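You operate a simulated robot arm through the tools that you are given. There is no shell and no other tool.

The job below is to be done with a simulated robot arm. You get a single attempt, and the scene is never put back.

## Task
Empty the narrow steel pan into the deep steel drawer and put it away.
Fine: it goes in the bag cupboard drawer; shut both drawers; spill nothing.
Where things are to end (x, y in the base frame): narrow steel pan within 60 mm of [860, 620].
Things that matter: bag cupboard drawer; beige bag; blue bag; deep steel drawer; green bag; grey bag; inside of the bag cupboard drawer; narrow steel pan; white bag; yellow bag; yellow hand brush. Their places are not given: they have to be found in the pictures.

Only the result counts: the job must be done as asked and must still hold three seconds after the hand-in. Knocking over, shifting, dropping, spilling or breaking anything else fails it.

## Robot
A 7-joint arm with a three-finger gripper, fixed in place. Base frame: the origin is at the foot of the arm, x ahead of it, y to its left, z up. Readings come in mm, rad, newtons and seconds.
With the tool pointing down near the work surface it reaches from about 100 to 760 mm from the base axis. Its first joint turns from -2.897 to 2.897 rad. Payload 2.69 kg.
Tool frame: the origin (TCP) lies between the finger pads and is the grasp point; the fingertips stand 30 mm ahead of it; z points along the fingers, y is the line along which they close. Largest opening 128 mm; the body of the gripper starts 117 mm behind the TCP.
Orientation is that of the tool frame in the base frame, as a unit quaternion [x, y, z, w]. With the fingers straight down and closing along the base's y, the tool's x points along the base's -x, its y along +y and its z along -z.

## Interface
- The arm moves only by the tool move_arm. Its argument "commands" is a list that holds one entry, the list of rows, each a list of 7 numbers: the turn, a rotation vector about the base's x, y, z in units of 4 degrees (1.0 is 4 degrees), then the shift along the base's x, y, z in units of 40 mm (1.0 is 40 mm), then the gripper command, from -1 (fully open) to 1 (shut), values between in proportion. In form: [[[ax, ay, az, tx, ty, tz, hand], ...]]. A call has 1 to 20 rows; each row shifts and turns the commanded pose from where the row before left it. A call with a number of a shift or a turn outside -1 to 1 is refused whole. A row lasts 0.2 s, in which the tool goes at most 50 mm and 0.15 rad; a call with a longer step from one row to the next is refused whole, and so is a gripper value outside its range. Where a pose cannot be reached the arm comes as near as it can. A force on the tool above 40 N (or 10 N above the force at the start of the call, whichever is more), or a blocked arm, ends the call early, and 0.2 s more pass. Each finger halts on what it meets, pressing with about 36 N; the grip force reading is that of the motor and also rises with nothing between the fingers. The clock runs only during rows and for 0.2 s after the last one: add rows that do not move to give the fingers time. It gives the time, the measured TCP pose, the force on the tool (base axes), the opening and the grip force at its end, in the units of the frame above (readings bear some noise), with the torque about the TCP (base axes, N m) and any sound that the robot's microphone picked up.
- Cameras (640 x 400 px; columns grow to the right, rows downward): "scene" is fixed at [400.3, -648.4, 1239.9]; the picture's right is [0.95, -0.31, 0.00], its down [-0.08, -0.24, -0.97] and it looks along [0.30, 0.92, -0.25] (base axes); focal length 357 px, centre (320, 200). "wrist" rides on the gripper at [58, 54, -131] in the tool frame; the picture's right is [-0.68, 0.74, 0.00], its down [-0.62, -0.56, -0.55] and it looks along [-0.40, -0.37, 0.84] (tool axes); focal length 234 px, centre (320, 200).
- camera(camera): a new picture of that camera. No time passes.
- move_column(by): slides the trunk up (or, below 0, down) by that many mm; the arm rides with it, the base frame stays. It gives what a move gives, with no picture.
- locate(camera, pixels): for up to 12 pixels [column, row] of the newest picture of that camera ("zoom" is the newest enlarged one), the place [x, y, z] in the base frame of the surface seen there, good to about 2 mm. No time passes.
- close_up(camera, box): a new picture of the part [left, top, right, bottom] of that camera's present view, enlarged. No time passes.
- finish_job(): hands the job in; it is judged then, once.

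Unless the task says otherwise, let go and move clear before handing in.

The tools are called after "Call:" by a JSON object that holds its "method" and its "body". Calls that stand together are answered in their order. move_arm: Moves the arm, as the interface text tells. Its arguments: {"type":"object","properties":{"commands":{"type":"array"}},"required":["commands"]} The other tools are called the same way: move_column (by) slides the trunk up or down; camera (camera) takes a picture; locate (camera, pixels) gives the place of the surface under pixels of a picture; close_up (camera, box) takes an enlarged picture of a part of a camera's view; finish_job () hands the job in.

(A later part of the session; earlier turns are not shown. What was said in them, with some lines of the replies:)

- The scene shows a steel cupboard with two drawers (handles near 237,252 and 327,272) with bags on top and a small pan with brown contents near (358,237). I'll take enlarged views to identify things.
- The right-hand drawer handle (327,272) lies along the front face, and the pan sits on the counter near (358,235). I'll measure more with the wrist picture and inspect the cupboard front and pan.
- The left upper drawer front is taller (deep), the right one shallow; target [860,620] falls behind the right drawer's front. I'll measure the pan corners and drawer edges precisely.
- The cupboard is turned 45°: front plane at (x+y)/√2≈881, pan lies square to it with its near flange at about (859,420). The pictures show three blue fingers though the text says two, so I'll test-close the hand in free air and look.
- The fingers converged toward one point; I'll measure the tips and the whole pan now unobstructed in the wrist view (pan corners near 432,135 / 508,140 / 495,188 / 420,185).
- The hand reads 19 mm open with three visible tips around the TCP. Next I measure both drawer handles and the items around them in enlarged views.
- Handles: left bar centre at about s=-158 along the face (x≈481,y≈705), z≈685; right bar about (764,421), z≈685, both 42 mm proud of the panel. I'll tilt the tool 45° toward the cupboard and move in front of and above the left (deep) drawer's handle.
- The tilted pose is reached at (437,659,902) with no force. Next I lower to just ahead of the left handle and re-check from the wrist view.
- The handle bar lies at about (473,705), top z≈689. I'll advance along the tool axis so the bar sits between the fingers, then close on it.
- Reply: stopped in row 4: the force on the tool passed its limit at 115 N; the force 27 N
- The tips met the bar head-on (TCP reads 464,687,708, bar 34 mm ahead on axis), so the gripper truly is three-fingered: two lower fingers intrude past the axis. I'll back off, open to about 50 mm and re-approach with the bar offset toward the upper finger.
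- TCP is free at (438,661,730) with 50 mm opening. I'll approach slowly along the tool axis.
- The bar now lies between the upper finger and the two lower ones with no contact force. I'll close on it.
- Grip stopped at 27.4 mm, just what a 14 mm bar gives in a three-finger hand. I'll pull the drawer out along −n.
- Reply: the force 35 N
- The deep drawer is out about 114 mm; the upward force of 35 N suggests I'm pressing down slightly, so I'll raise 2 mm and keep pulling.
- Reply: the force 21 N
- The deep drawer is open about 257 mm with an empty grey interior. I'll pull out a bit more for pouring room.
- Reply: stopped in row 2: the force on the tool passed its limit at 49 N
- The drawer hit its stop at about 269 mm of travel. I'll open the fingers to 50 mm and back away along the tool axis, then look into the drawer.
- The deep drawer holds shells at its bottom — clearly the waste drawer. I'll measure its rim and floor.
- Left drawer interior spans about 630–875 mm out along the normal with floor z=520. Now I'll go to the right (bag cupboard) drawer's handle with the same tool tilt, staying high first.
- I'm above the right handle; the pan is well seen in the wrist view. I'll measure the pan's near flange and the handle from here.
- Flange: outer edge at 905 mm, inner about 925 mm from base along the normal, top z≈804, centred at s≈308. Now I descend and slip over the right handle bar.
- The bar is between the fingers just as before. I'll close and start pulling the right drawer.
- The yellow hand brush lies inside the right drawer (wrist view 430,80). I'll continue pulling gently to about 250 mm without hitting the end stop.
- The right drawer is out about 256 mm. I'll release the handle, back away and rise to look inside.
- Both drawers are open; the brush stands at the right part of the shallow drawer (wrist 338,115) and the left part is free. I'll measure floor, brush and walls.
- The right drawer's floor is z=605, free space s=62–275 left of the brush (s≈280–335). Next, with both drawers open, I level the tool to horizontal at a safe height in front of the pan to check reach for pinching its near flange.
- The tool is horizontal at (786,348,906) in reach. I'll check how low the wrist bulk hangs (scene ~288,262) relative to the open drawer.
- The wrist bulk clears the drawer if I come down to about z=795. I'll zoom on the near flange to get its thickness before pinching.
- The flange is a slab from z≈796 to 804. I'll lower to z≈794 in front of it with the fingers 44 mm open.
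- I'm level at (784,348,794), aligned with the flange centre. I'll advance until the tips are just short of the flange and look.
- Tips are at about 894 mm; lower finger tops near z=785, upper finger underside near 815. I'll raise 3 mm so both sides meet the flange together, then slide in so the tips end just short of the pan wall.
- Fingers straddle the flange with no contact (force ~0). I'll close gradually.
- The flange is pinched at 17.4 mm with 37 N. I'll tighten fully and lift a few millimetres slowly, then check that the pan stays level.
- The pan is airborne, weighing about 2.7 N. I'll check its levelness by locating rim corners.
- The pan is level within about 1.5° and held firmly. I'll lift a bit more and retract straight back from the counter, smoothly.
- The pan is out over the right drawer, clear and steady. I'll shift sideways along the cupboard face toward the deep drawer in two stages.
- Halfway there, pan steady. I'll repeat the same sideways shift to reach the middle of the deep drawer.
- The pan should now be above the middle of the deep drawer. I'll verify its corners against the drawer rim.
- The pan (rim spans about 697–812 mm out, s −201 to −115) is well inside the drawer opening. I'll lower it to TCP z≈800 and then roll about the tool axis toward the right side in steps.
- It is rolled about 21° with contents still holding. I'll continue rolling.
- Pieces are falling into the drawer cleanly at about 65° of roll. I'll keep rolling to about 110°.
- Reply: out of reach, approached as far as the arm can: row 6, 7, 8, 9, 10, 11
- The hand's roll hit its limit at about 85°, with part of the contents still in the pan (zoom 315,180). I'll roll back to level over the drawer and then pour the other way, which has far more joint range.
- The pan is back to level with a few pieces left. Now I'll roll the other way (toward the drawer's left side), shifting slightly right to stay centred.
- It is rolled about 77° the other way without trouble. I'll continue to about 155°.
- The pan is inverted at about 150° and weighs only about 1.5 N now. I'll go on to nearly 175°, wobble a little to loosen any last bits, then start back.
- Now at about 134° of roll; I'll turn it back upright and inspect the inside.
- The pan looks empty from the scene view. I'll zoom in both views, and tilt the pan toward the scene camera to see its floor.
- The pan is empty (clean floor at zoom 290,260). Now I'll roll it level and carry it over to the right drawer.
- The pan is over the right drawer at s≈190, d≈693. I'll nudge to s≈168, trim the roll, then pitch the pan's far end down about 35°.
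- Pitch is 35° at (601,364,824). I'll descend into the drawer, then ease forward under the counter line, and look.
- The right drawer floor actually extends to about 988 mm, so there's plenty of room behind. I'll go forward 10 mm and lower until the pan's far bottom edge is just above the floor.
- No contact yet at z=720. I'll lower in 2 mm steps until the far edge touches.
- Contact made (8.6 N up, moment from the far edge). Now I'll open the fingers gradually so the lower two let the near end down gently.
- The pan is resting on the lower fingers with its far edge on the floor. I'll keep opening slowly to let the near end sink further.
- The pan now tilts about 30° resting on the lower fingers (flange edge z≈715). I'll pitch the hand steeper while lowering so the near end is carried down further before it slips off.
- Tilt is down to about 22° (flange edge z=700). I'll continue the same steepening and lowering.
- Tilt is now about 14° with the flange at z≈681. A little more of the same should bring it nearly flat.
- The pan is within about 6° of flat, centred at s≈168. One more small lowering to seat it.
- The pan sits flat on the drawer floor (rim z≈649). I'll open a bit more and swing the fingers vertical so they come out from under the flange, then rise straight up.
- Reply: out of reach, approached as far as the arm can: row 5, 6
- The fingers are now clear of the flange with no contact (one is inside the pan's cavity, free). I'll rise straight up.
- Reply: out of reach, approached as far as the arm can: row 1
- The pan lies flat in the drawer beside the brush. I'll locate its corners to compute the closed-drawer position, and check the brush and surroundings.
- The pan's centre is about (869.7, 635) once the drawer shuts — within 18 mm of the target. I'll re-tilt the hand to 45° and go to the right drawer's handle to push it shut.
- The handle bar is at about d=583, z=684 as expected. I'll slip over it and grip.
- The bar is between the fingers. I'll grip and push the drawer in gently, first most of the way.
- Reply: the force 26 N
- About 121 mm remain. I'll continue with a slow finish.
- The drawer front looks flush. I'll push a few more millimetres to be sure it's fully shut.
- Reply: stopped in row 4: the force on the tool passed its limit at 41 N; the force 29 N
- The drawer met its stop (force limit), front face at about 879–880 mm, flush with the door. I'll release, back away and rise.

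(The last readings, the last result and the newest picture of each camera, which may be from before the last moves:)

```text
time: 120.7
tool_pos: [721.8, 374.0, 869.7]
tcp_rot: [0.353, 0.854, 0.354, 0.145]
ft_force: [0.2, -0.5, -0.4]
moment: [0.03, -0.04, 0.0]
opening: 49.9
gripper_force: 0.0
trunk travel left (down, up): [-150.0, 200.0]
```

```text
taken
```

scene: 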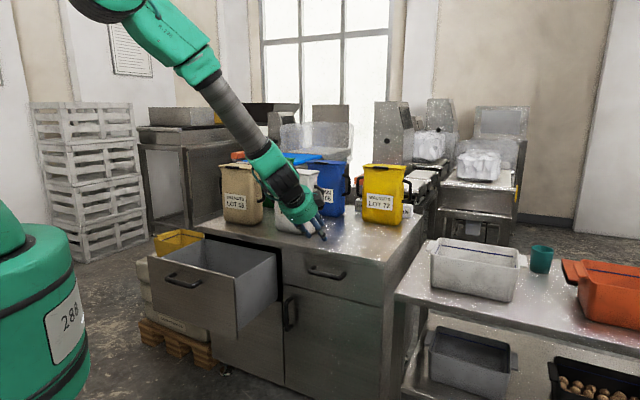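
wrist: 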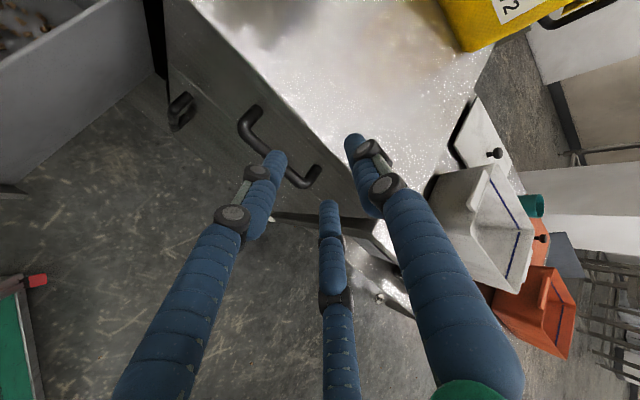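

The right drawer is shut. I'll return at height to in front of the left drawer's handle.

Call:
{"method": "move_arm", "body": {"commands": [[[0, 0, 0, -0.848, 0.1725, 0, 0.22], [0, 0, 0, -0.848, 0.1725, 0, 0.22], [0, 0, 0, -0.848, 0.1725, 0, 0.22], [0, 0, 0, -0.848, 0.1725, 0, 0.22], [0, 0, 0, -0.848, 0.1725, 0, 0.22], [0, 0, 0, -0.848, 0.1725, 0, 0.22], [0, 0, 0, -0.848, 0.1725, 0, 0.22], [0, 0, 0, -0.848, 0.1725, 0, 0.22], [0, 0, 0, -0.848, 0.1725, 0, 0.22], [0, 0, 0, -0.848, 0.1725, 0, 0.22], [0, 0, 0, -0.848, 0.1725, 0, 0.22], [0, 0, 0, -0.848, 0.1725, 0, 0.22], [0, 0, 0, -0.848, 0.1725, 0, 0.22], [0, 0, 0, -0.848, 0.1725, 0, 0.22], [0, 0, 0, 0, 0, 0, 0.22]]]}}

Call:
{"method": "camera", "body": {"camera": "wrist"}}

Call:
{"method": "locate", "body": {"camera": "wrist", "pixels": [[243, 118], [250, 135], [280, 165], [300, 180], [250, 125], [270, 155]]}}

```text
time: 123.8
tool_pos: [382.4, 343.7, 934.9]
tcp_rot: [0.349, 0.857, 0.355, 0.133]
ft_force: [-0.1, 0.2, 0.5]
moment: [-0.04, 0.0, -0.01]
opening: 49.8
gripper_force: 0.1
out of reach, approached as far as the arm can: row 7, 8, 9, 10, 11, 12, 13, 14
trunk travel left (down, up): [-150.0, 200.0]
```

```text
taken
```

wrist: 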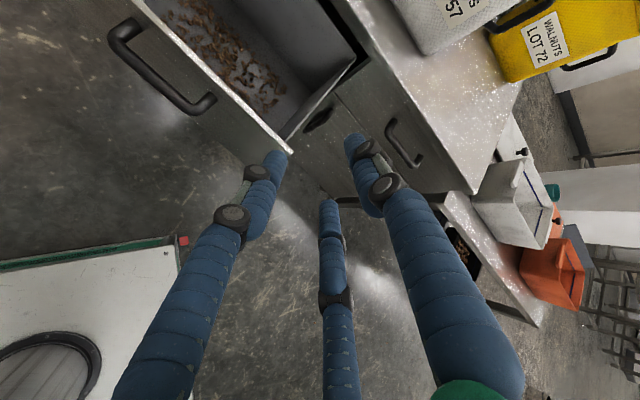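

```text
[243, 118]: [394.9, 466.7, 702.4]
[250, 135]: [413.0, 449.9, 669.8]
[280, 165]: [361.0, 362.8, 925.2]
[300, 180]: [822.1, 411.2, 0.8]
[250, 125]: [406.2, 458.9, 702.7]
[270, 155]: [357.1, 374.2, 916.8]
```

The arm ran into a joint limit partway (now at 382,344,935). I'll route farther out over the drawer, moving toward the handle's side with more distance from the base.

Call:
{"method": "move_arm", "body": {"commands": [[[0, 0, 0, 0.4, 0.4, 0, 0.22], [0, 0, 0, 0.4, 0.4, 0, 0.22], [0, 0, 0, 0.4, 0.4, 0, 0.22], [-0.06, -0.14, -0.145, 0.4, 0.4, 0, 0.22], [-0.06, -0.14, -0.145, 0, 0.4, 0, 0.22], [0, 0, 0, -0.4, 0.4, 0, 0.22], [0, 0, 0, -0.5, 0.5, 0, 0.22], [0, 0, 0, -0.5, 0.5, 0, 0.22], [0, 0, 0, -0.5, 0.5, 0, 0.22], [0, 0, 0, -0.5, 0.5, 0, 0.22], [0, 0, 0, -0.5, 0.5, 0, 0.22], [0, 0, 0, 0, 0, 0, 0.22]]]}}

Call:
{"method": "camera", "body": {"camera": "scene"}}

```text
time: 126.5
tool_pos: [426.8, 455.7, 988.0]
tcp_rot: [0.345, 0.861, 0.355, 0.119]
ft_force: [-0.6, 0.6, 0.4]
moment: [0.0, 0.01, 0.01]
opening: 49.7
gripper_force: 0.0
out of reach, approached as far as the arm can: row 1, 4, 5, 6, 7, 8, 9, 10, 11
trunk travel left (down, up): [-150.0, 200.0]
```

```text
taken
```

scene: 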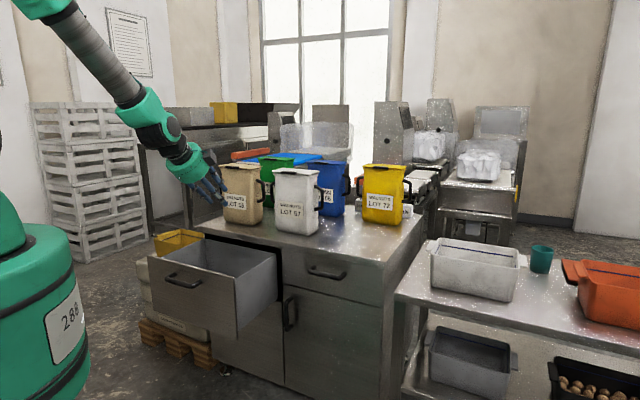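

Moving left at this roll uses up the last joint's range. Since pushing needs no particular roll, I'll roll the hand back about 60° around its own axis and close the fingers to use as a pusher.

Call:
{"method": "move_arm", "body": {"commands": [[[-0.68, -0.68, 0.964, 0, 0, 0, 0.5], [-0.68, -0.68, 0.964, 0, 0, 0, 0.8], [-0.68, -0.68, 0.964, 0, 0, 0, 1.0], [-0.68, -0.68, 0.964, 0, 0, 0, 1.0], [-0.68, -0.68, 0.964, 0, 0, 0, 1.0], [-0.68, -0.68, 0.964, 0, 0, 0, 1.0], [-0.68, -0.68, 0.964, 0, 0, 0, 1.0], [-0.68, -0.68, 0.964, 0, 0, 0, 1.0], [-0.68, -0.68, 0.964, 0, 0, 0, 1.0], [-0.68, -0.68, 0.964, 0, 0, 0, 1.0], [-0.68, -0.68, 0.964, 0, 0, 0, 1.0], [0, 0, 0, 0, 0, 0, 1.0]]]}}

Call:
{"method": "camera", "body": {"camera": "scene"}}

Call:
{"method": "camera", "body": {"camera": "wrist"}}

```text
time: 129.1
tool_pos: [441.1, 439.9, 993.4]
tcp_rot: [-0.085, 0.928, 0.239, 0.272]
ft_force: [0.5, -1.0, 0.6]
moment: [-0.01, 0.02, -0.01]
opening: 2.0
gripper_force: 32.2
out of reach, approached as far as the arm can: row 1, 2, 3, 7, 11
trunk travel left (down, up): [-150.0, 200.0]
```

```text
taken
```

scene: 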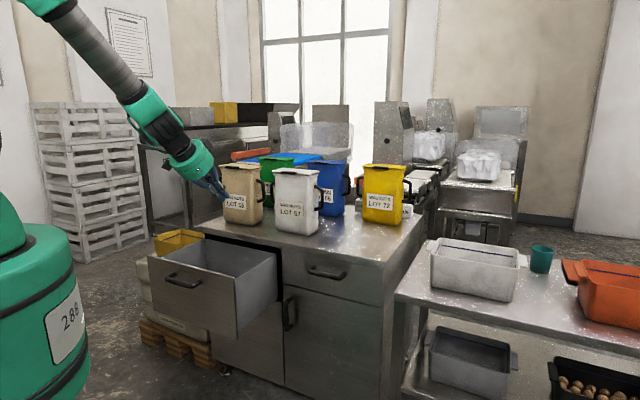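

```text
taken
```

wrist: 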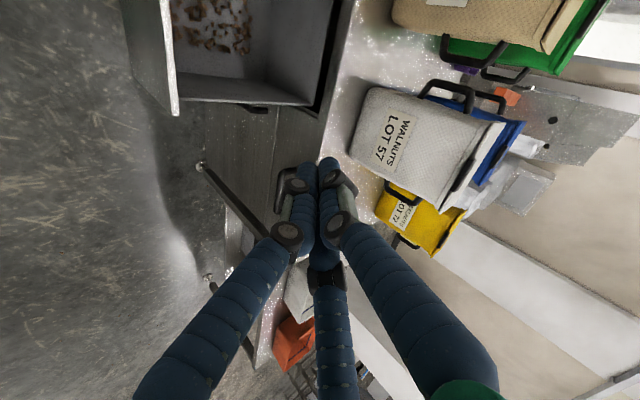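

The hand is nearly in line with the forearm here, an awkward (singular) posture. I'll back off to the right and return the tool to vertical in its original roll, to re-enter the left side in a better posture.

Call:
{"method": "move_arm", "body": {"commands": [[[-0.254, 0.745, -0.943, 0.2125, 0.07, 0, 1.0], [-0.254, 0.745, -0.943, 0.2125, 0.07, 0, 1.0], [-0.254, 0.745, -0.943, 0.2125, 0.07, 0, 1.0], [-0.254, 0.745, -0.943, 0.2125, 0.07, 0, 1.0], [-0.254, 0.745, -0.943, 0.2125, 0.07, 0, 1.0], [-0.254, 0.745, -0.943, 0.2125, 0.07, 0, 1.0], [-0.254, 0.745, -0.943, 0.2125, 0.07, 0, 1.0], [-0.254, 0.745, -0.943, 0.2125, 0.07, 0, 1.0], [-0.254, 0.745, -0.943, 0.2125, 0.07, 0, 1.0], [-0.254, 0.745, -0.943, 0.2125, 0.07, 0, 1.0], [-0.254, 0.745, -0.943, 0.2125, 0.07, 0, 1.0], [-0.254, 0.745, -0.943, 0.2125, 0.07, 0, 1.0], [-0.254, 0.745, -0.943, 0.2125, 0.07, 0, 1.0], [-0.254, 0.745, -0.943, 0.2125, 0.07, 0, 1.0], [0, 0, 0, 0, 0, 0, 1.0]]]}}

Call:
{"method": "camera", "body": {"camera": "scene"}}

```text
time: 132.2
tool_pos: [542.7, 468.4, 968.0]
tcp_rot: [0.294, 0.947, 0.076, 0.105]
ft_force: [0.2, -0.1, 0.2]
moment: [-0.02, 0.03, 0.02]
opening: 2.1
gripper_force: 31.6
out of reach, approached as far as the arm can: row 10, 11, 12, 13
trunk travel left (down, up): [-150.0, 200.0]
```

```text
taken
```

scene: 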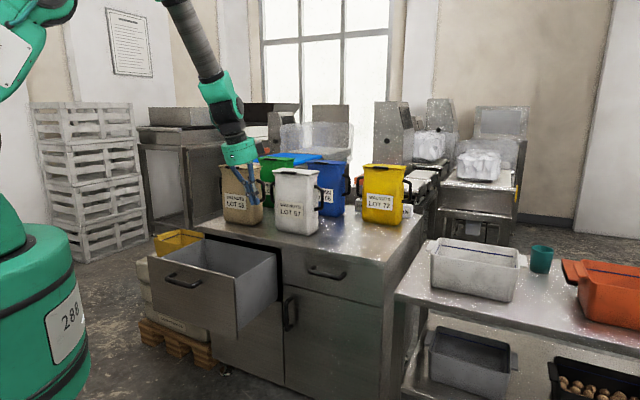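

The last joint is at its limit for this roll. I'll turn the hand about 70° the other way (roll is irrelevant for pushing) while staying vertical.

Call:
{"method": "move_arm", "body": {"commands": [[[-0.177, 0.131, 0.96, 0, 0, 0, 1.0], [-0.177, 0.131, 0.96, 0, 0, 0, 1.0], [-0.177, 0.131, 0.96, 0, 0, 0, 1.0], [-0.177, 0.131, 0.96, 0, 0, 0, 1.0], [-0.177, 0.131, 0.96, 0, 0, 0, 1.0], [-0.177, 0.131, 0.96, 0, 0, 0, 1.0], [-0.177, 0.131, 0.96, 0, 0, 0, 1.0], [-0.177, 0.131, 0.96, 0, 0, 0, 1.0], [-0.177, 0.131, 0.96, 0, 0, 0, 1.0], [-0.177, 0.131, 0.96, 0, 0, 0, 1.0], [-0.177, 0.131, 0.96, 0, 0, 0, 1.0], [-0.177, 0.131, 0.96, 0, 0, 0, 1.0], [-0.177, 0.131, 0.96, 0, 0, 0, 1.0], [-0.177, 0.131, 0.96, 0, 0, 0, 1.0], [-0.177, 0.131, 0.96, 0, 0, 0, 1.0], [-0.177, 0.131, 0.96, 0, 0, 0, 1.0], [-0.177, 0.131, 0.96, 0, 0, 0, 1.0], [-0.177, 0.131, 0.96, 0, 0, 0, 1.0], [0, 0, 0, 0, 0, 0, 1.0]]]}}

Call:
{"method": "camera", "body": {"camera": "scene"}}

```text
time: 136.2
tool_pos: [399.0, 336.6, 762.2]
tcp_rot: [-0.27, 0.963, 0.004, 0.011]
ft_force: [0.4, -0.2, -0.4]
moment: [-0.01, 0.03, 0.0]
opening: 2.0
gripper_force: 30.5
out of reach, approached as far as the arm can: row 3, 4, 5, 6, 7, 8, 9, 10, 11, 12, 13, 14, 15, 16, 17, 18
trunk travel left (down, up): [-150.0, 200.0]
```

```text
taken
```

scene: 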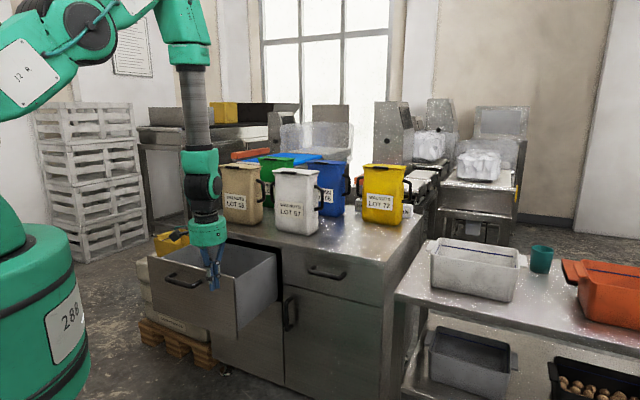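

The arm had drifted to (399,337,762) — vertical with forearm in line, which shows the wrist can't bend inward in this branch. It is still clear of everything, so I'll tilt the hand outward 45° here at low height, where the posture is comfortable.

Call:
{"method": "move_arm", "body": {"commands": [[[0.6, -0.6, 0, 0, 0, 0, 1.0], [0.994, -0.994, 0, 0, 0, 0, 1.0], [0.994, -0.994, 0, 0, 0, 0, 1.0], [0.994, -0.994, 0, 0, 0, 0, 1.0], [0, 0, 0, 0, 0, 0, 1.0]]]}}

Call:
{"method": "camera", "body": {"camera": "scene"}}

Call:
{"method": "camera", "body": {"camera": "wrist"}}

```text
time: 137.4
tool_pos: [472.2, 355.1, 769.5]
tcp_rot: [-0.269, 0.946, 0.11, 0.146]
ft_force: [0.6, -1.4, -0.4]
moment: [0.09, 0.05, 0.04]
opening: 1.9
gripper_force: 32.2
out of reach, approached as far as the arm can: row 1, 2, 3, 4
trunk travel left (down, up): [-150.0, 200.0]
```

```text
taken
```

scene: 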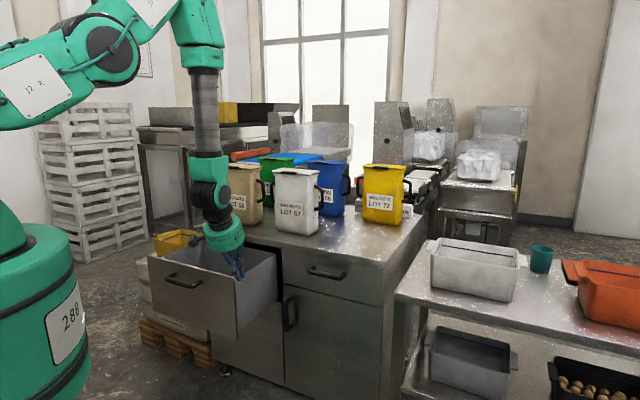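

```text
taken
```

wrist: 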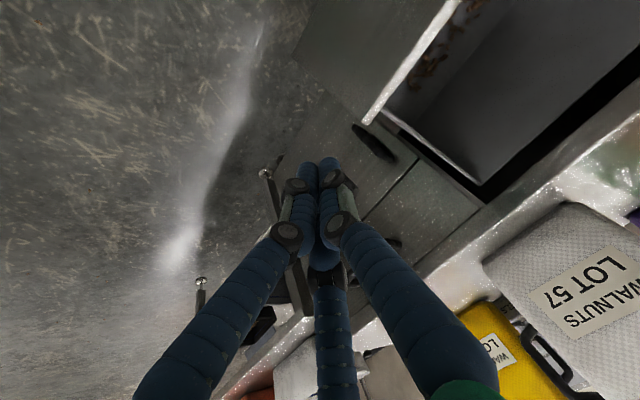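

The solver trades position when posture is limited, so I'll move well away from the furniture first: up and to the right, keeping this orientation.

Call:
{"method": "move_arm", "body": {"commands": [[[0, 0, 0, 0.2, -0.1, 0.6, 1.0], [0, 0, 0, 0.4, -0.15, 0.6, 1.0], [0, 0, 0, 0.6, -0.2, 0.5, 1.0], [0, 0, 0, 0.6, -0.2, 0.5, 1.0], [0, 0, 0, 0.6, -0.2, 0.4, 1.0], [0, 0, 0, 0.6, -0.2, 0.3, 1.0], [0, 0, 0, 0.6, -0.2, 0.2, 1.0], [0, 0, 0, 0.6, -0.2, 0.2, 1.0], [0, 0, 0, 0, 0, 0, 1.0]]]}}

Call:
{"method": "camera", "body": {"camera": "scene"}}

```text
time: 139.4
tool_pos: [651.0, 296.4, 904.8]
tcp_rot: [-0.265, 0.946, 0.093, 0.163]
ft_force: [-0.6, 0.3, -0.2]
moment: [0.03, 0.04, -0.01]
opening: 2.1
gripper_force: 31.3
out of reach, approached as far as the arm can: row 1
trunk travel left (down, up): [-150.0, 200.0]
```

```text
taken
```

scene: 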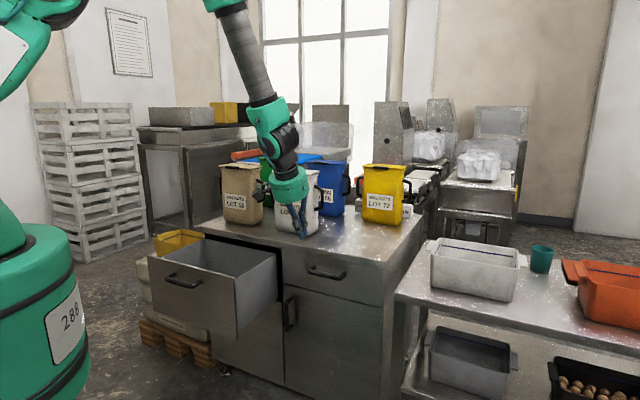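

Good — free again at (651,296,905). I'll pitch the hand up to nearly horizontal here, the posture that worked well for carrying to the left.

Call:
{"method": "move_arm", "body": {"commands": [[[0.5, -0.5, 0, 0, 0, 0, 1.0], [0.9, -0.9, 0, 0, 0, 0, 1.0], [0.9, -0.9, 0, 0, 0, 0, 1.0], [0.9, -0.9, 0, 0, 0, 0, 1.0], [0.9, -0.9, 0, 0, 0, 0, 1.0], [0.9, -0.9, 0, 0, 0, 0, 1.0], [0, 0, 0, 0, 0, 0, 1.0]]]}}

Call:
{"method": "camera", "body": {"camera": "scene"}}

```text
time: 141.1
tool_pos: [649.6, 295.8, 904.8]
tcp_rot: [-0.245, 0.873, 0.207, 0.368]
ft_force: [0.8, 0.2, 0.2]
moment: [-0.01, 0.0, -0.04]
opening: 2.0
gripper_force: 31.9
trunk travel left (down, up): [-150.0, 200.0]
```

```text
taken
```

scene: 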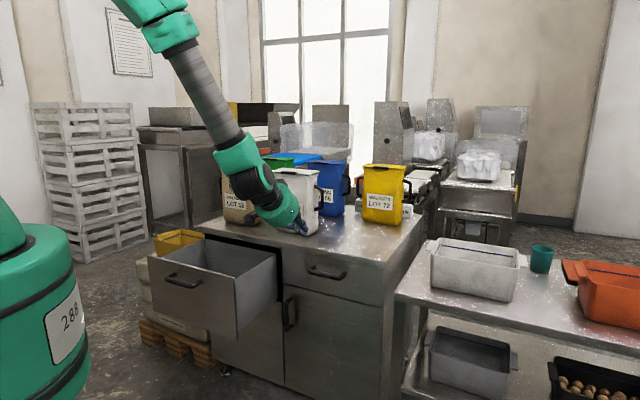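

Call:
{"method": "move_arm", "body": {"commands": [[[0.5, -0.5, 0, 0, 0, 0, 1.0], [0.9, -0.9, 0, 0, 0, 0, 1.0], [0.9, -0.9, 0, 0, 0, 0, 1.0], [0.9, -0.9, 0, 0, 0, 0, 1.0], [0.9, -0.9, 0, 0, 0, 0, 1.0], [0.9, -0.9, 0, 0, 0, 0, 1.0], [0.9, -0.9, 0, 0, 0, 0, 1.0], [0, 0, 0, 0, 0, 0, 1.0]]]}}

Call:
{"method": "camera", "body": {"camera": "scene"}}

Call:
{"method": "camera", "body": {"camera": "wrist"}}

```text
time: 142.8
tool_pos: [650.4, 295.8, 905.0]
tcp_rot: [-0.202, 0.72, 0.326, 0.579]
ft_force: [0.6, -0.2, 0.8]
moment: [0.02, -0.02, 0.0]
opening: 2.2
gripper_force: 31.3
trunk travel left (down, up): [-150.0, 200.0]
```

```text
taken
```

scene: 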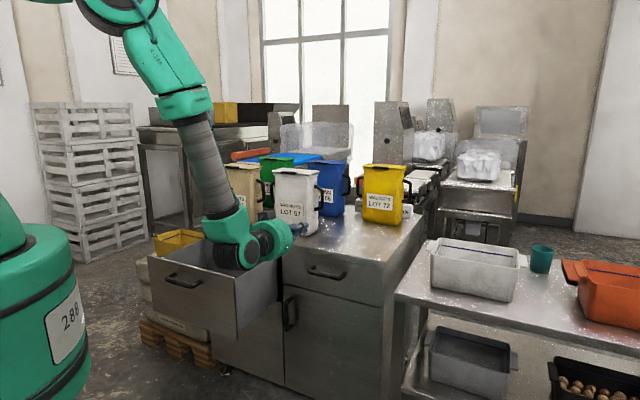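

```text
taken
```

wrist: 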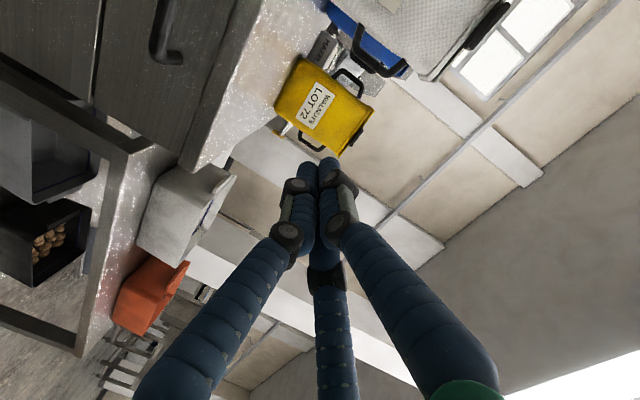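

Horizontal now (about 7° down), no reach trouble. I'll move left along the face at this height.

Call:
{"method": "move_arm", "body": {"commands": [[[0, 0, 0, -0.3, 0.3, 0, 1.0], [0, 0, 0, -0.5, 0.5, 0, 1.0], [0, 0, 0, -0.5, 0.5, 0, 1.0], [0, 0, 0, -0.5, 0.5, 0, 1.0], [0, 0, 0, -0.5, 0.5, 0, 1.0], [0, 0, 0, -0.5, 0.5, 0, 1.0], [0, 0, 0, -0.5, 0.5, 0, 1.0], [0, 0, 0, -0.5, 0.5, 0, 1.0], [0, 0, 0, 0, 0, 0, 1.0]]]}}

Call:
{"method": "camera", "body": {"camera": "scene"}}

```text
time: 144.8
tool_pos: [536.3, 389.4, 907.4]
tcp_rot: [-0.21, 0.718, 0.333, 0.574]
ft_force: [-0.1, 0.4, 1.0]
moment: [-0.03, 0.02, -0.01]
opening: 2.1
gripper_force: 31.4
out of reach, approached as far as the arm can: row 6, 7, 8
trunk travel left (down, up): [-150.0, 200.0]
```

```text
taken
```

scene: 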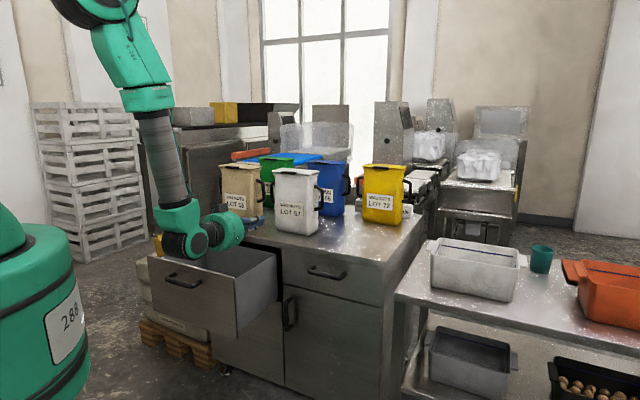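

Again a limit near s≈105. I'll measure where the elbow, forearm and wrist actually are, to understand the posture.

Call:
{"method": "locate", "body": {"camera": "scene", "pixels": [[95, 8], [120, 30], [140, 75], [150, 100], [165, 150], [175, 200], [185, 245], [205, 235], [225, 230], [70, 15], [20, 240], [10, 330]]}}

Call:
{"method": "camera", "body": {"camera": "wrist"}}

```text
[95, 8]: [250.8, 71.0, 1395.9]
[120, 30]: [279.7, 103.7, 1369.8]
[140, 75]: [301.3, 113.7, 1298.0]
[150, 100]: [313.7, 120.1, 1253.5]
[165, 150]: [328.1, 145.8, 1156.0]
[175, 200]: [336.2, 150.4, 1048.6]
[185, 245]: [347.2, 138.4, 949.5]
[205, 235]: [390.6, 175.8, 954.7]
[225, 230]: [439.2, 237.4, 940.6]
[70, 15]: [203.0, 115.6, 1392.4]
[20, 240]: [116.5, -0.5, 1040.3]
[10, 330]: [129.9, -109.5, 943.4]
```

```text
taken
```

wrist: 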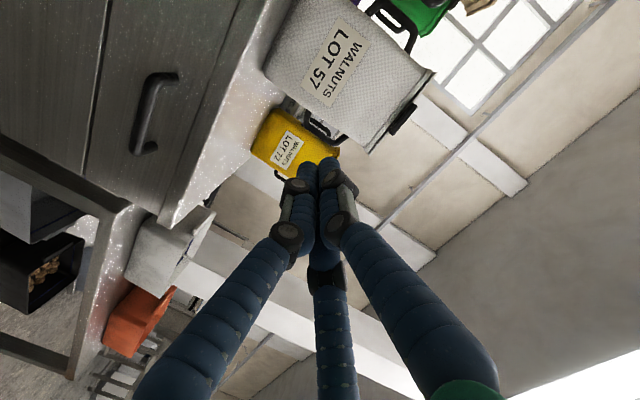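

The forearm plane is at about 25°, and the wrist seems limited when the tool must point right of it; so I'll yaw the hand left by ~37° (pointing more along +y), which keeps the wrist comfortable while I push on the panel beside the handle.

Call:
{"method": "move_arm", "body": {"commands": [[[0, 0, 0.5, 0, 0, 0, 1.0], [0, 0, 0.9, 0, 0, 0, 1.0], [0, 0, 0.9, 0, 0, 0, 1.0], [0, 0, 0.9, 0, 0, 0, 1.0], [0, 0, 0.9, 0, 0, 0, 1.0], [0, 0, 0.9, 0, 0, 0, 1.0], [0, 0, 0.9, 0, 0, 0, 1.0], [0, 0, 0.9, 0, 0, 0, 1.0], [0, 0, 0.9, 0, 0, 0, 1.0], [0, 0, 0.9, 0, 0, 0, 1.0], [0, 0, 0.6, 0, 0, 0, 1.0], [0, 0, 0, 0, 0, 0, 1.0]]]}}

Call:
{"method": "camera", "body": {"camera": "scene"}}

```text
time: 147.4
tool_pos: [537.1, 388.9, 906.6]
tcp_rot: [-0.419, 0.62, 0.492, 0.445]
ft_force: [-0.4, -0.6, 0.5]
moment: [-0.07, 0.02, 0.02]
opening: 2.2
gripper_force: 31.5
trunk travel left (down, up): [-150.0, 200.0]
```

```text
taken
```

scene: 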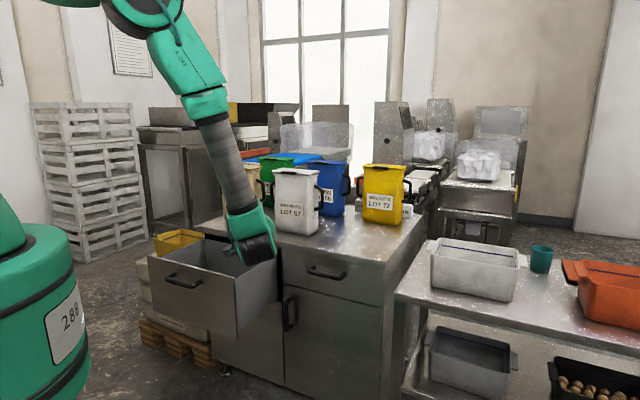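

No limit now. I'll move left and back toward the robot at this height, to in front of the open drawer's panel.

Call:
{"method": "move_arm", "body": {"commands": [[[0, 0, 0, -0.4, 0.07, 0, 1.0], [0, 0, 0, -0.55, 0.09, 0, 1.0], [0, 0, 0, -0.55, 0.09, 0, 1.0], [0, 0, 0, -0.55, 0.09, 0, 1.0], [0, 0, 0, -0.55, 0.09, 0, 1.0], [0, 0, 0, -0.55, 0.09, 0, 1.0], [0, 0, 0, -0.55, 0.09, 0, 1.0], [0, 0, 0, 0, 0, 0, 1.0]]]}}

Call:
{"method": "camera", "body": {"camera": "scene"}}

```text
time: 149.2
tool_pos: [388.5, 414.0, 908.3]
tcp_rot: [-0.419, 0.619, 0.492, 0.446]
ft_force: [0.2, 0.0, -0.5]
moment: [-0.01, 0.03, -0.03]
opening: 1.9
gripper_force: 31.3
trunk travel left (down, up): [-150.0, 200.0]
```

```text
taken
```

scene: 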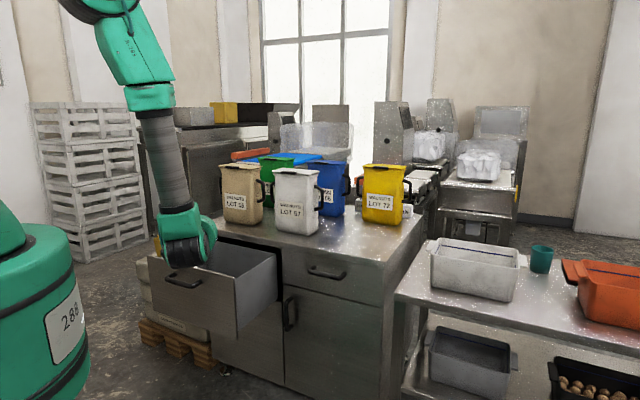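

Free movement. I'll finish the shift to just right of the handle's end and take a look before descending.

Call:
{"method": "move_arm", "body": {"commands": [[[0, 0, 0, -0.42, -0.08, 0, 1.0], [0, 0, 0, -0.42, -0.08, 0, 1.0], [0, 0, 0, -0.42, -0.08, 0, 1.0], [0, 0, 0, 0, 0, -0.5, 1.0], [0, 0, 0, 0, 0, -0.7, 1.0], [0, 0, 0, 0, 0, -0.7, 1.0], [0, 0, 0, 0, 0, 0, 1.0]]]}}

Call:
{"method": "camera", "body": {"camera": "scene"}}

Call:
{"method": "camera", "body": {"camera": "wrist"}}

```text
time: 150.8
tool_pos: [339.0, 403.5, 830.5]
tcp_rot: [-0.419, 0.619, 0.492, 0.446]
ft_force: [0.7, -0.9, -0.1]
moment: [0.0, 0.01, 0.01]
opening: 1.9
gripper_force: 31.7
trunk travel left (down, up): [-150.0, 200.0]
```

```text
taken
```

scene: 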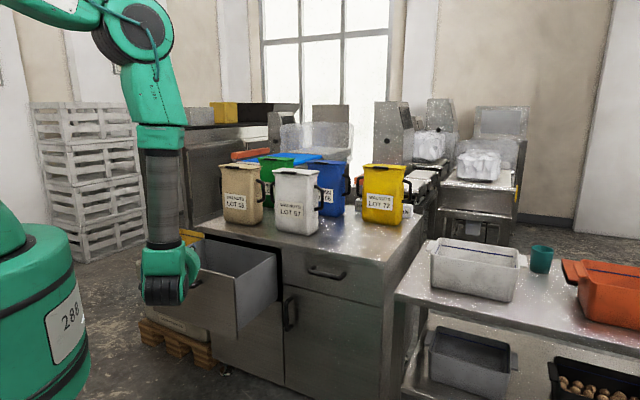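

```text
taken
```

wrist: 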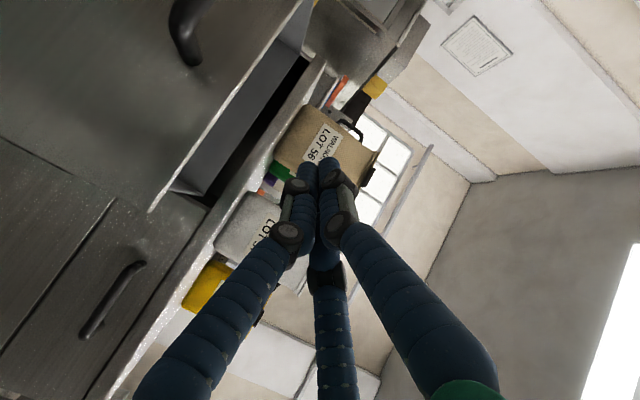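

Posture is good at (339,404,830). I'll descend in front of the panel, just right of the handle, to z≈655.

Call:
{"method": "move_arm", "body": {"commands": [[[0, 0, 0, 0.17, -0.17, -0.5, 1.0], [0, 0, 0, 0, 0, -0.8, 1.0], [0, 0, 0, 0, 0, -0.8, 1.0], [0, 0, 0, 0, 0, -0.8, 1.0], [0, 0, 0, 0, 0, -0.8, 1.0], [0, 0, 0, 0, 0, -0.6, 1.0], [0, 0, 0, 0, 0, 0, 1.0]]]}}

Call:
{"method": "camera", "body": {"camera": "scene"}}

Call:
{"method": "camera", "body": {"camera": "wrist"}}

```text
time: 152.4
tool_pos: [357.3, 403.5, 660.8]
tcp_rot: [-0.418, 0.62, 0.495, 0.443]
ft_force: [-0.3, -0.6, -0.1]
moment: [0.0, 0.01, 0.0]
opening: 2.0
gripper_force: 31.2
out of reach, approached as far as the arm can: row 4, 5
trunk travel left (down, up): [-150.0, 200.0]
```

```text
taken
```

scene: 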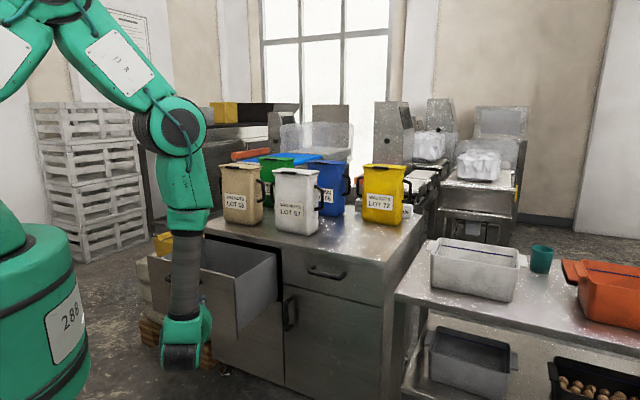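

```text
taken
```

wrist: 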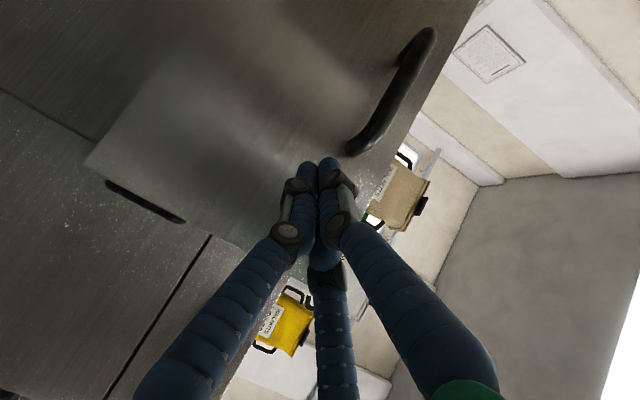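

The fist is in front of the panel right of the handle. I'll advance along +n slowly until it touches and begins moving the drawer.

Call:
{"method": "move_arm", "body": {"commands": [[[0, 0, 0, 0.15, 0.15, 0, 1.0], [0, 0, 0, 0.15, 0.15, 0, 1.0], [0, 0, 0, 0.15, 0.15, 0, 1.0], [0, 0, 0, 0.15, 0.15, 0, 1.0], [0, 0, 0, 0.15, 0.15, 0, 1.0], [0, 0, 0, 0.15, 0.15, 0, 1.0], [0, 0, 0, 0.15, 0.15, 0, 1.0], [0, 0, 0, 0.15, 0.15, 0, 1.0], [0, 0, 0, 0, 0, 0, 1.0]]]}}

Call:
{"method": "camera", "body": {"camera": "scene"}}

Call:
{"method": "camera", "body": {"camera": "wrist"}}

```text
time: 154.4
tool_pos: [402.4, 450.9, 660.4]
tcp_rot: [-0.419, 0.619, 0.491, 0.447]
ft_force: [0.1, -0.5, -0.7]
moment: [-0.01, 0.04, 0.01]
opening: 2.1
gripper_force: 31.4
trunk travel left (down, up): [-150.0, 200.0]
```

```text
taken
```

scene: 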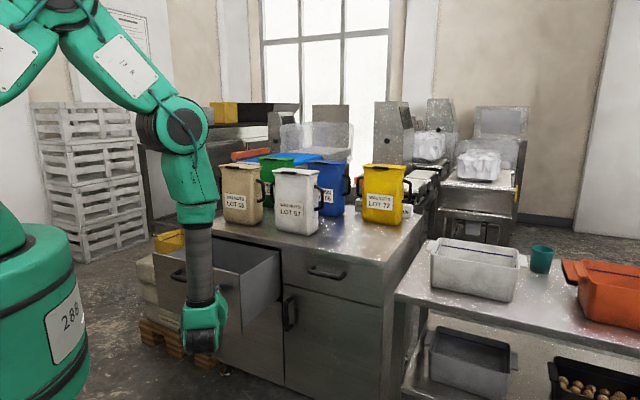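

```text
taken
```

wrist: 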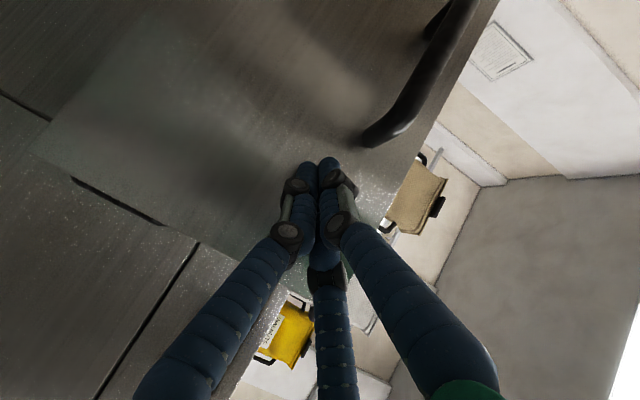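

The drawer is moving with the fist. I'll keep pushing steadily.

Call:
{"method": "move_arm", "body": {"commands": [[[0, 0, 0, 0.1, 0.1, 0, 1.0], [0, 0, 0, 0.18, 0.18, 0, 1.0], [0, 0, 0, 0.22, 0.22, 0, 1.0], [0, 0, 0, 0.22, 0.22, 0, 1.0], [0, 0, 0, 0.22, 0.22, 0, 1.0], [0, 0, 0, 0.22, 0.22, 0, 1.0], [0, 0, 0, 0.22, 0.22, 0, 1.0], [0, 0, 0, 0.22, 0.22, 0, 1.0], [0, 0, 0, 0.22, 0.22, 0, 1.0], [0, 0, 0, 0.22, 0.22, 0, 1.0], [0, 0, 0, 0.22, 0.22, 0, 1.0], [0, 0, 0, 0.22, 0.22, 0, 1.0], [0, 0, 0, 0.18, 0.18, 0, 1.0], [0, 0, 0, 0.12, 0.12, 0, 1.0], [0, 0, 0, 0, 0, 0, 1.0]]]}}

Call:
{"method": "camera", "body": {"camera": "scene"}}

Call:
{"method": "camera", "body": {"camera": "wrist"}}

```text
time: 157.7
tool_pos: [513.2, 562.2, 660.4]
tcp_rot: [-0.419, 0.619, 0.491, 0.447]
ft_force: [-0.2, 0.5, 0.0]
moment: [0.0, 0.0, 0.01]
opening: 2.3
gripper_force: 31.2
trunk travel left (down, up): [-150.0, 200.0]
```

```text
taken
```

scene: 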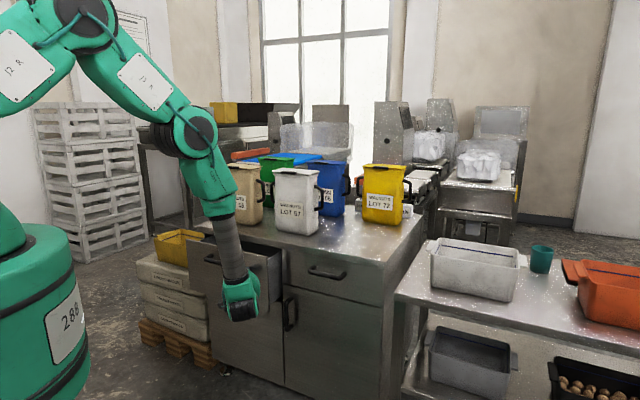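

```text
taken
```

wrist: 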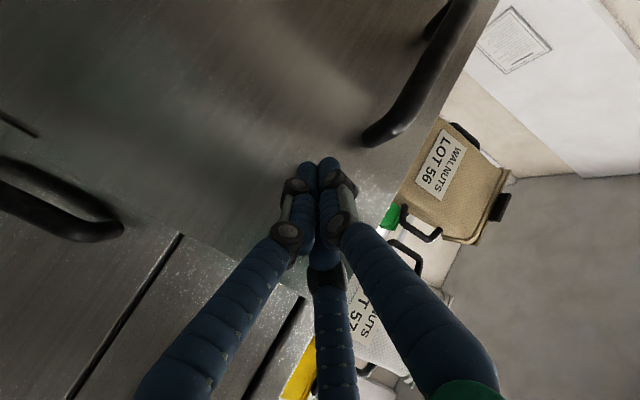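

About 87 mm remain. I'll continue with a slow finish until it meets the stop.

Call:
{"method": "move_arm", "body": {"commands": [[[0, 0, 0, 0.1, 0.1, 0, 1.0], [0, 0, 0, 0.16, 0.16, 0, 1.0], [0, 0, 0, 0.16, 0.16, 0, 1.0], [0, 0, 0, 0.16, 0.16, 0, 1.0], [0, 0, 0, 0.16, 0.16, 0, 1.0], [0, 0, 0, 0.16, 0.16, 0, 1.0], [0, 0, 0, 0.14, 0.14, 0, 1.0], [0, 0, 0, 0.12, 0.12, 0, 1.0], [0, 0, 0, 0.08, 0.08, 0, 1.0], [0, 0, 0, 0.06, 0.06, 0, 1.0], [0, 0, 0, 0.05, 0.05, 0, 1.0], [0, 0, 0, 0.05, 0.05, 0, 1.0], [0, 0, 0, 0.05, 0.05, 0, 1.0], [0, 0, 0, 0.05, 0.05, 0, 1.0], [0, 0, 0, 0.05, 0.05, 0, 1.0], [0, 0, 0, 0, 0, 0, 1.0]]]}}

Call:
{"method": "camera", "body": {"camera": "scene"}}

Call:
{"method": "camera", "body": {"camera": "wrist"}}

```text
time: 161.1
tool_pos: [575.4, 624.9, 660.5]
tcp_rot: [-0.42, 0.619, 0.492, 0.447]
ft_force: [0.1, -0.3, -0.9]
moment: [0.02, -0.03, 0.0]
opening: 2.2
gripper_force: 31.7
trunk travel left (down, up): [-150.0, 200.0]
```

```text
taken
```

scene: 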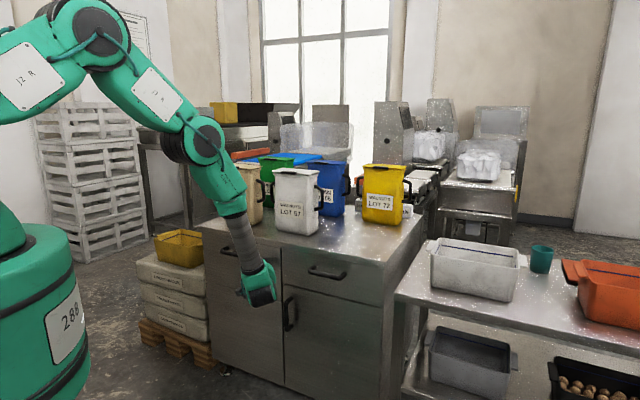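

```text
taken
```

wrist: 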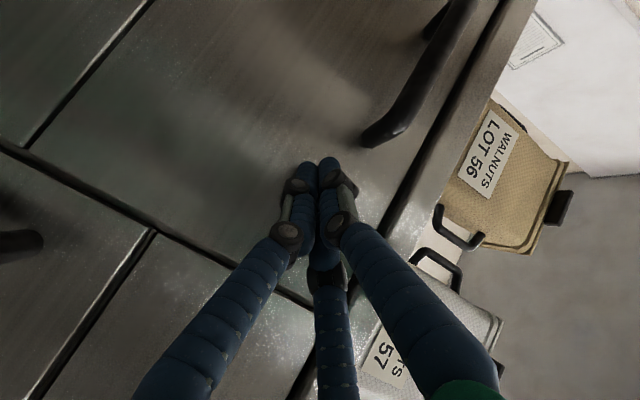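

Call:
{"method": "move_arm", "body": {"commands": [[[0, 0, 0, 0.04, 0.04, 0, 1.0], [0, 0, 0, 0.04, 0.04, 0, 1.0], [0, 0, 0, 0.04, 0.04, 0, 1.0], [0, 0, 0, 0.04, 0.04, 0, 1.0], [0, 0, 0, 0.04, 0.04, 0, 1.0], [0, 0, 0, 0.04, 0.04, 0, 1.0], [0, 0, 0, 0, 0, 0, 1.0]]]}}

Call:
{"method": "camera", "body": {"camera": "wrist"}}

Call:
{"method": "locate", "body": {"camera": "wrist", "pixels": [[200, 150], [150, 120], [60, 60], [250, 180], [30, 220], [180, 290], [240, 90]]}}

```text
time: 161.8
tool_pos: [576.3, 625.5, 657.5]
tcp_rot: [-0.418, 0.622, 0.492, 0.444]
ft_force: [-4.7, -5.6, 0.0]
moment: [0.02, 0.02, -0.03]
opening: 2.0
gripper_force: 31.3
trunk travel left (down, up): [-150.0, 200.0]
stopped in row 3: the force on the tool passed its limit at 44 N (the readings are from after the stop); the commanded pose is now the measured one
```

```text
taken
```

wrist: 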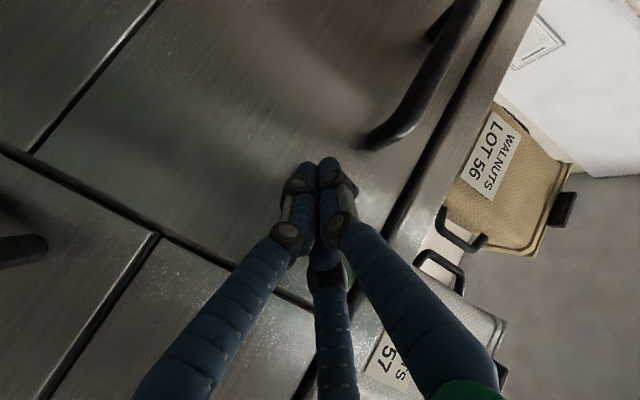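

```text
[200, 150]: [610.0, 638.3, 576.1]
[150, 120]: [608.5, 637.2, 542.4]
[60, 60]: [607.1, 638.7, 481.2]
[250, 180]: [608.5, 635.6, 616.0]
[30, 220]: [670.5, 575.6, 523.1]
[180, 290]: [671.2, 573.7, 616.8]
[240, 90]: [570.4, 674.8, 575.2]
```

The left drawer hit its stop; all fronts are flush at about 881 mm. I'll retreat straight back and rise clear.

Call:
{"method": "move_arm", "body": {"commands": [[[0, 0, 0, -0.15, -0.15, 0, 1.0], [0, 0, 0, -0.3, -0.3, 0, 1.0], [0, 0, 0, -0.3, -0.3, 0, 1.0], [0, 0, 0, -0.3, -0.3, 0, 1.0], [0, 0, 0, -0.3, -0.3, 0, 1.0], [0, 0, 0, -0.2, -0.2, 0.3, 1.0], [0, 0, 0, 0, 0, 0.6, 1.0], [0, 0, 0, 0, 0, 0.6, 1.0], [0, 0, 0, 0, 0, 0.6, 1.0], [0, 0, 0, 0, 0, 0.6, 1.0], [0, 0, 0, 0, 0, 0, 1.0]]]}}

Call:
{"method": "camera", "body": {"camera": "scene"}}

Call:
{"method": "camera", "body": {"camera": "wrist"}}

```text
time: 164.2
tool_pos: [515.7, 564.2, 767.0]
tcp_rot: [-0.419, 0.62, 0.492, 0.444]
ft_force: [-0.3, -1.2, 0.4]
moment: [-0.03, 0.03, -0.02]
opening: 2.0
gripper_force: 31.4
trunk travel left (down, up): [-150.0, 200.0]
```

```text
taken
```

scene: 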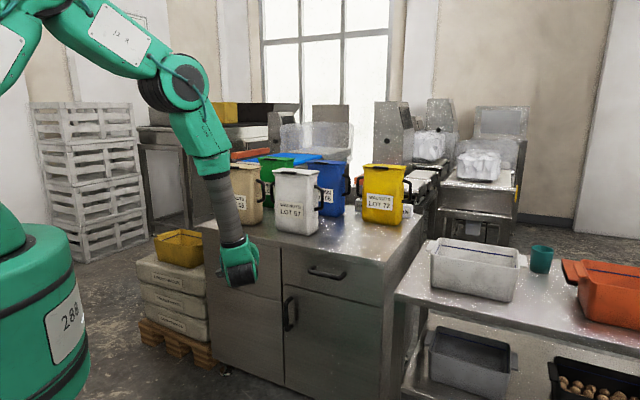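

```text
taken
```

wrist: 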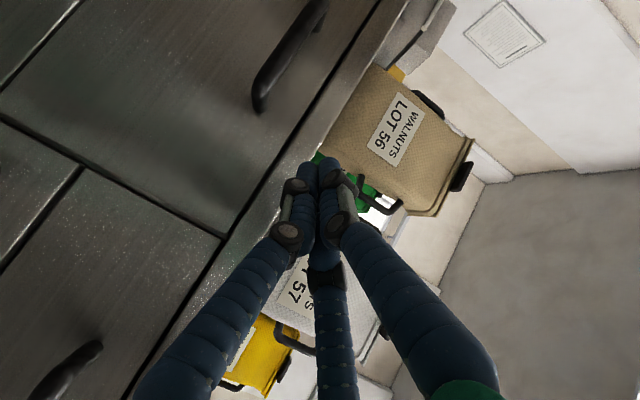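

Both drawers look shut. I'll move the arm further back and up, then inspect the fronts, counter and floor for anything out of place.

Call:
{"method": "move_arm", "body": {"commands": [[[0, 0, 0, 0, -0.3, 0.3, 1.0], [0, 0, 0, 0, -0.4, 0.4, 1.0], [0, 0, 0, 0, -0.4, 0.4, 1.0], [0, 0, 0, 0, -0.4, 0.4, 1.0], [0, 0, 0, 0, -0.4, 0.4, 0.8], [0, 0, 0, 0, -0.4, 0.4, 0.8], [0, 0, 0, 0, 0, 0, 0.5]]]}}

Call:
{"method": "camera", "body": {"camera": "scene"}}

Call:
{"method": "close_up", "body": {"camera": "scene", "box": [190, 220, 400, 380]}}

Call:
{"method": "close_up", "body": {"camera": "scene", "box": [190, 150, 430, 270]}}

```text
time: 165.8
tool_pos: [517.1, 472.5, 856.8]
tcp_rot: [-0.418, 0.621, 0.492, 0.445]
ft_force: [-0.8, 0.3, 0.4]
moment: [0.0, 0.01, 0.0]
opening: 31.9
gripper_force: 0.0
trunk travel left (down, up): [-150.0, 200.0]
```

```text
taken
```

scene: 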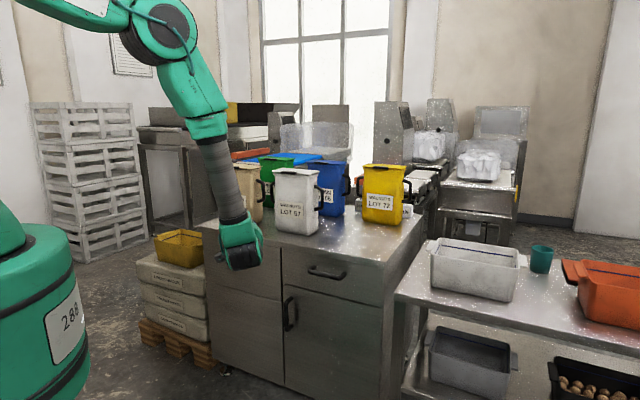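

```text
2.50 times, centred on (295, 300) of scene
```

zoom: 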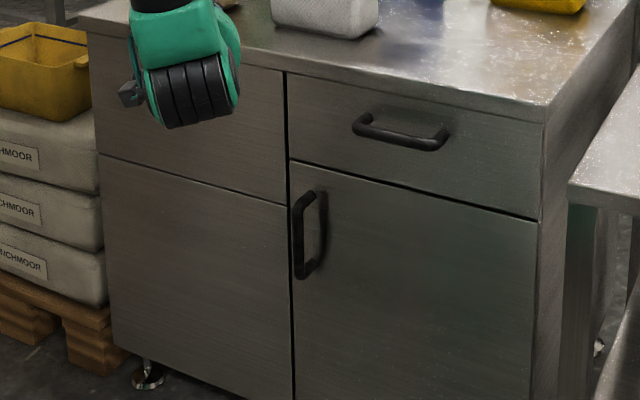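

```text
2.67 times, centred on (310, 210) of scene
```

zoom: 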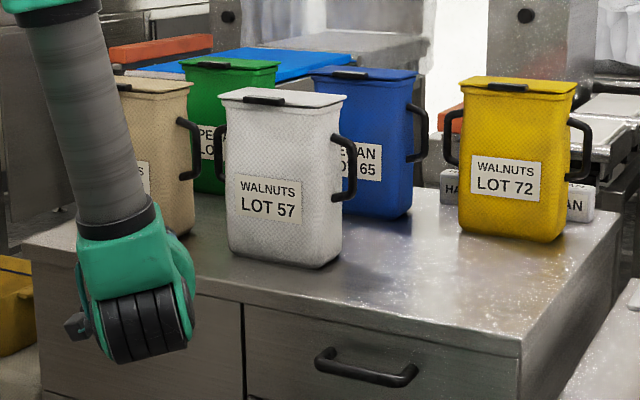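

The counter and bags are undisturbed and no bits are visible on the floor. I'll double-check that both drawer faces are flush with the fixed panels.

Call:
{"method": "locate", "body": {"camera": "scene", "pixels": [[270, 260], [275, 285], [225, 262], [270, 320], [300, 255], [360, 290], [310, 275], [340, 310], [320, 274], [210, 255]]}}

Call:
{"method": "close_up", "body": {"camera": "scene", "box": [90, 300, 420, 400]}}

```text
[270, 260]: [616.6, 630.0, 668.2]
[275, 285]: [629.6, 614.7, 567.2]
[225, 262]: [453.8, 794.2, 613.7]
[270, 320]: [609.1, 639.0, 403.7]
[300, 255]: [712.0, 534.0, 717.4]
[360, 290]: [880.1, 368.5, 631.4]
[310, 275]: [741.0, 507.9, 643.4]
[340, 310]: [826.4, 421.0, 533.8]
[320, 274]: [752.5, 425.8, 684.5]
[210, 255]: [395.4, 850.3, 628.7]
```

```text
1.94 times, centred on (255, 350) of scene
```

zoom: 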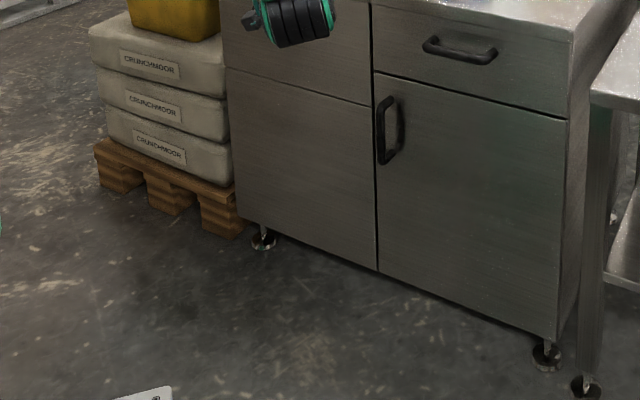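

All fronts read about 880–883 mm, flush with the fixed panels. The pan was emptied into the deep drawer and put in the bag cupboard drawer, and the hand is open and clear, so I'm handing in.

Call:
{"method": "finish_job", "body": {}}

```text
The job is handed in.
```

The narrow steel pan has been emptied into the deep steel drawer and put away in the bag cupboard drawer. Both drawers are shut and the job is handed in.

- **Pan position:** I measured the pan before shutting the drawer. That puts its closed position at about (870, 635), roughly 18 mm from the target of (860, 620). I could not re-check it with the drawer shut, but I closed it slowly.
- **Emptying:** The pan's floor was clean when I tilted it toward the scene camera after pouring.
- **Drawers:** Both fronts measure about 880–883 mm from the base, flush with the fixed panels beside them.
- **Spills and disturbance:** The final pictures show no bits on the counter or floor. The bags in view stand as they did at the start. The yellow hand brush was still lying beside the pan in the bag cupboard drawer just before I closed it.
- **The arm:** The gripper turned out to have three fingers rather than the two described. My first try at the deep drawer's handle struck the bar, with a 115 N spike, and I saw no damage. On the way back to shut that drawer the arm also drifted up to about 270 mm from where I sent it, but it touched nothing.
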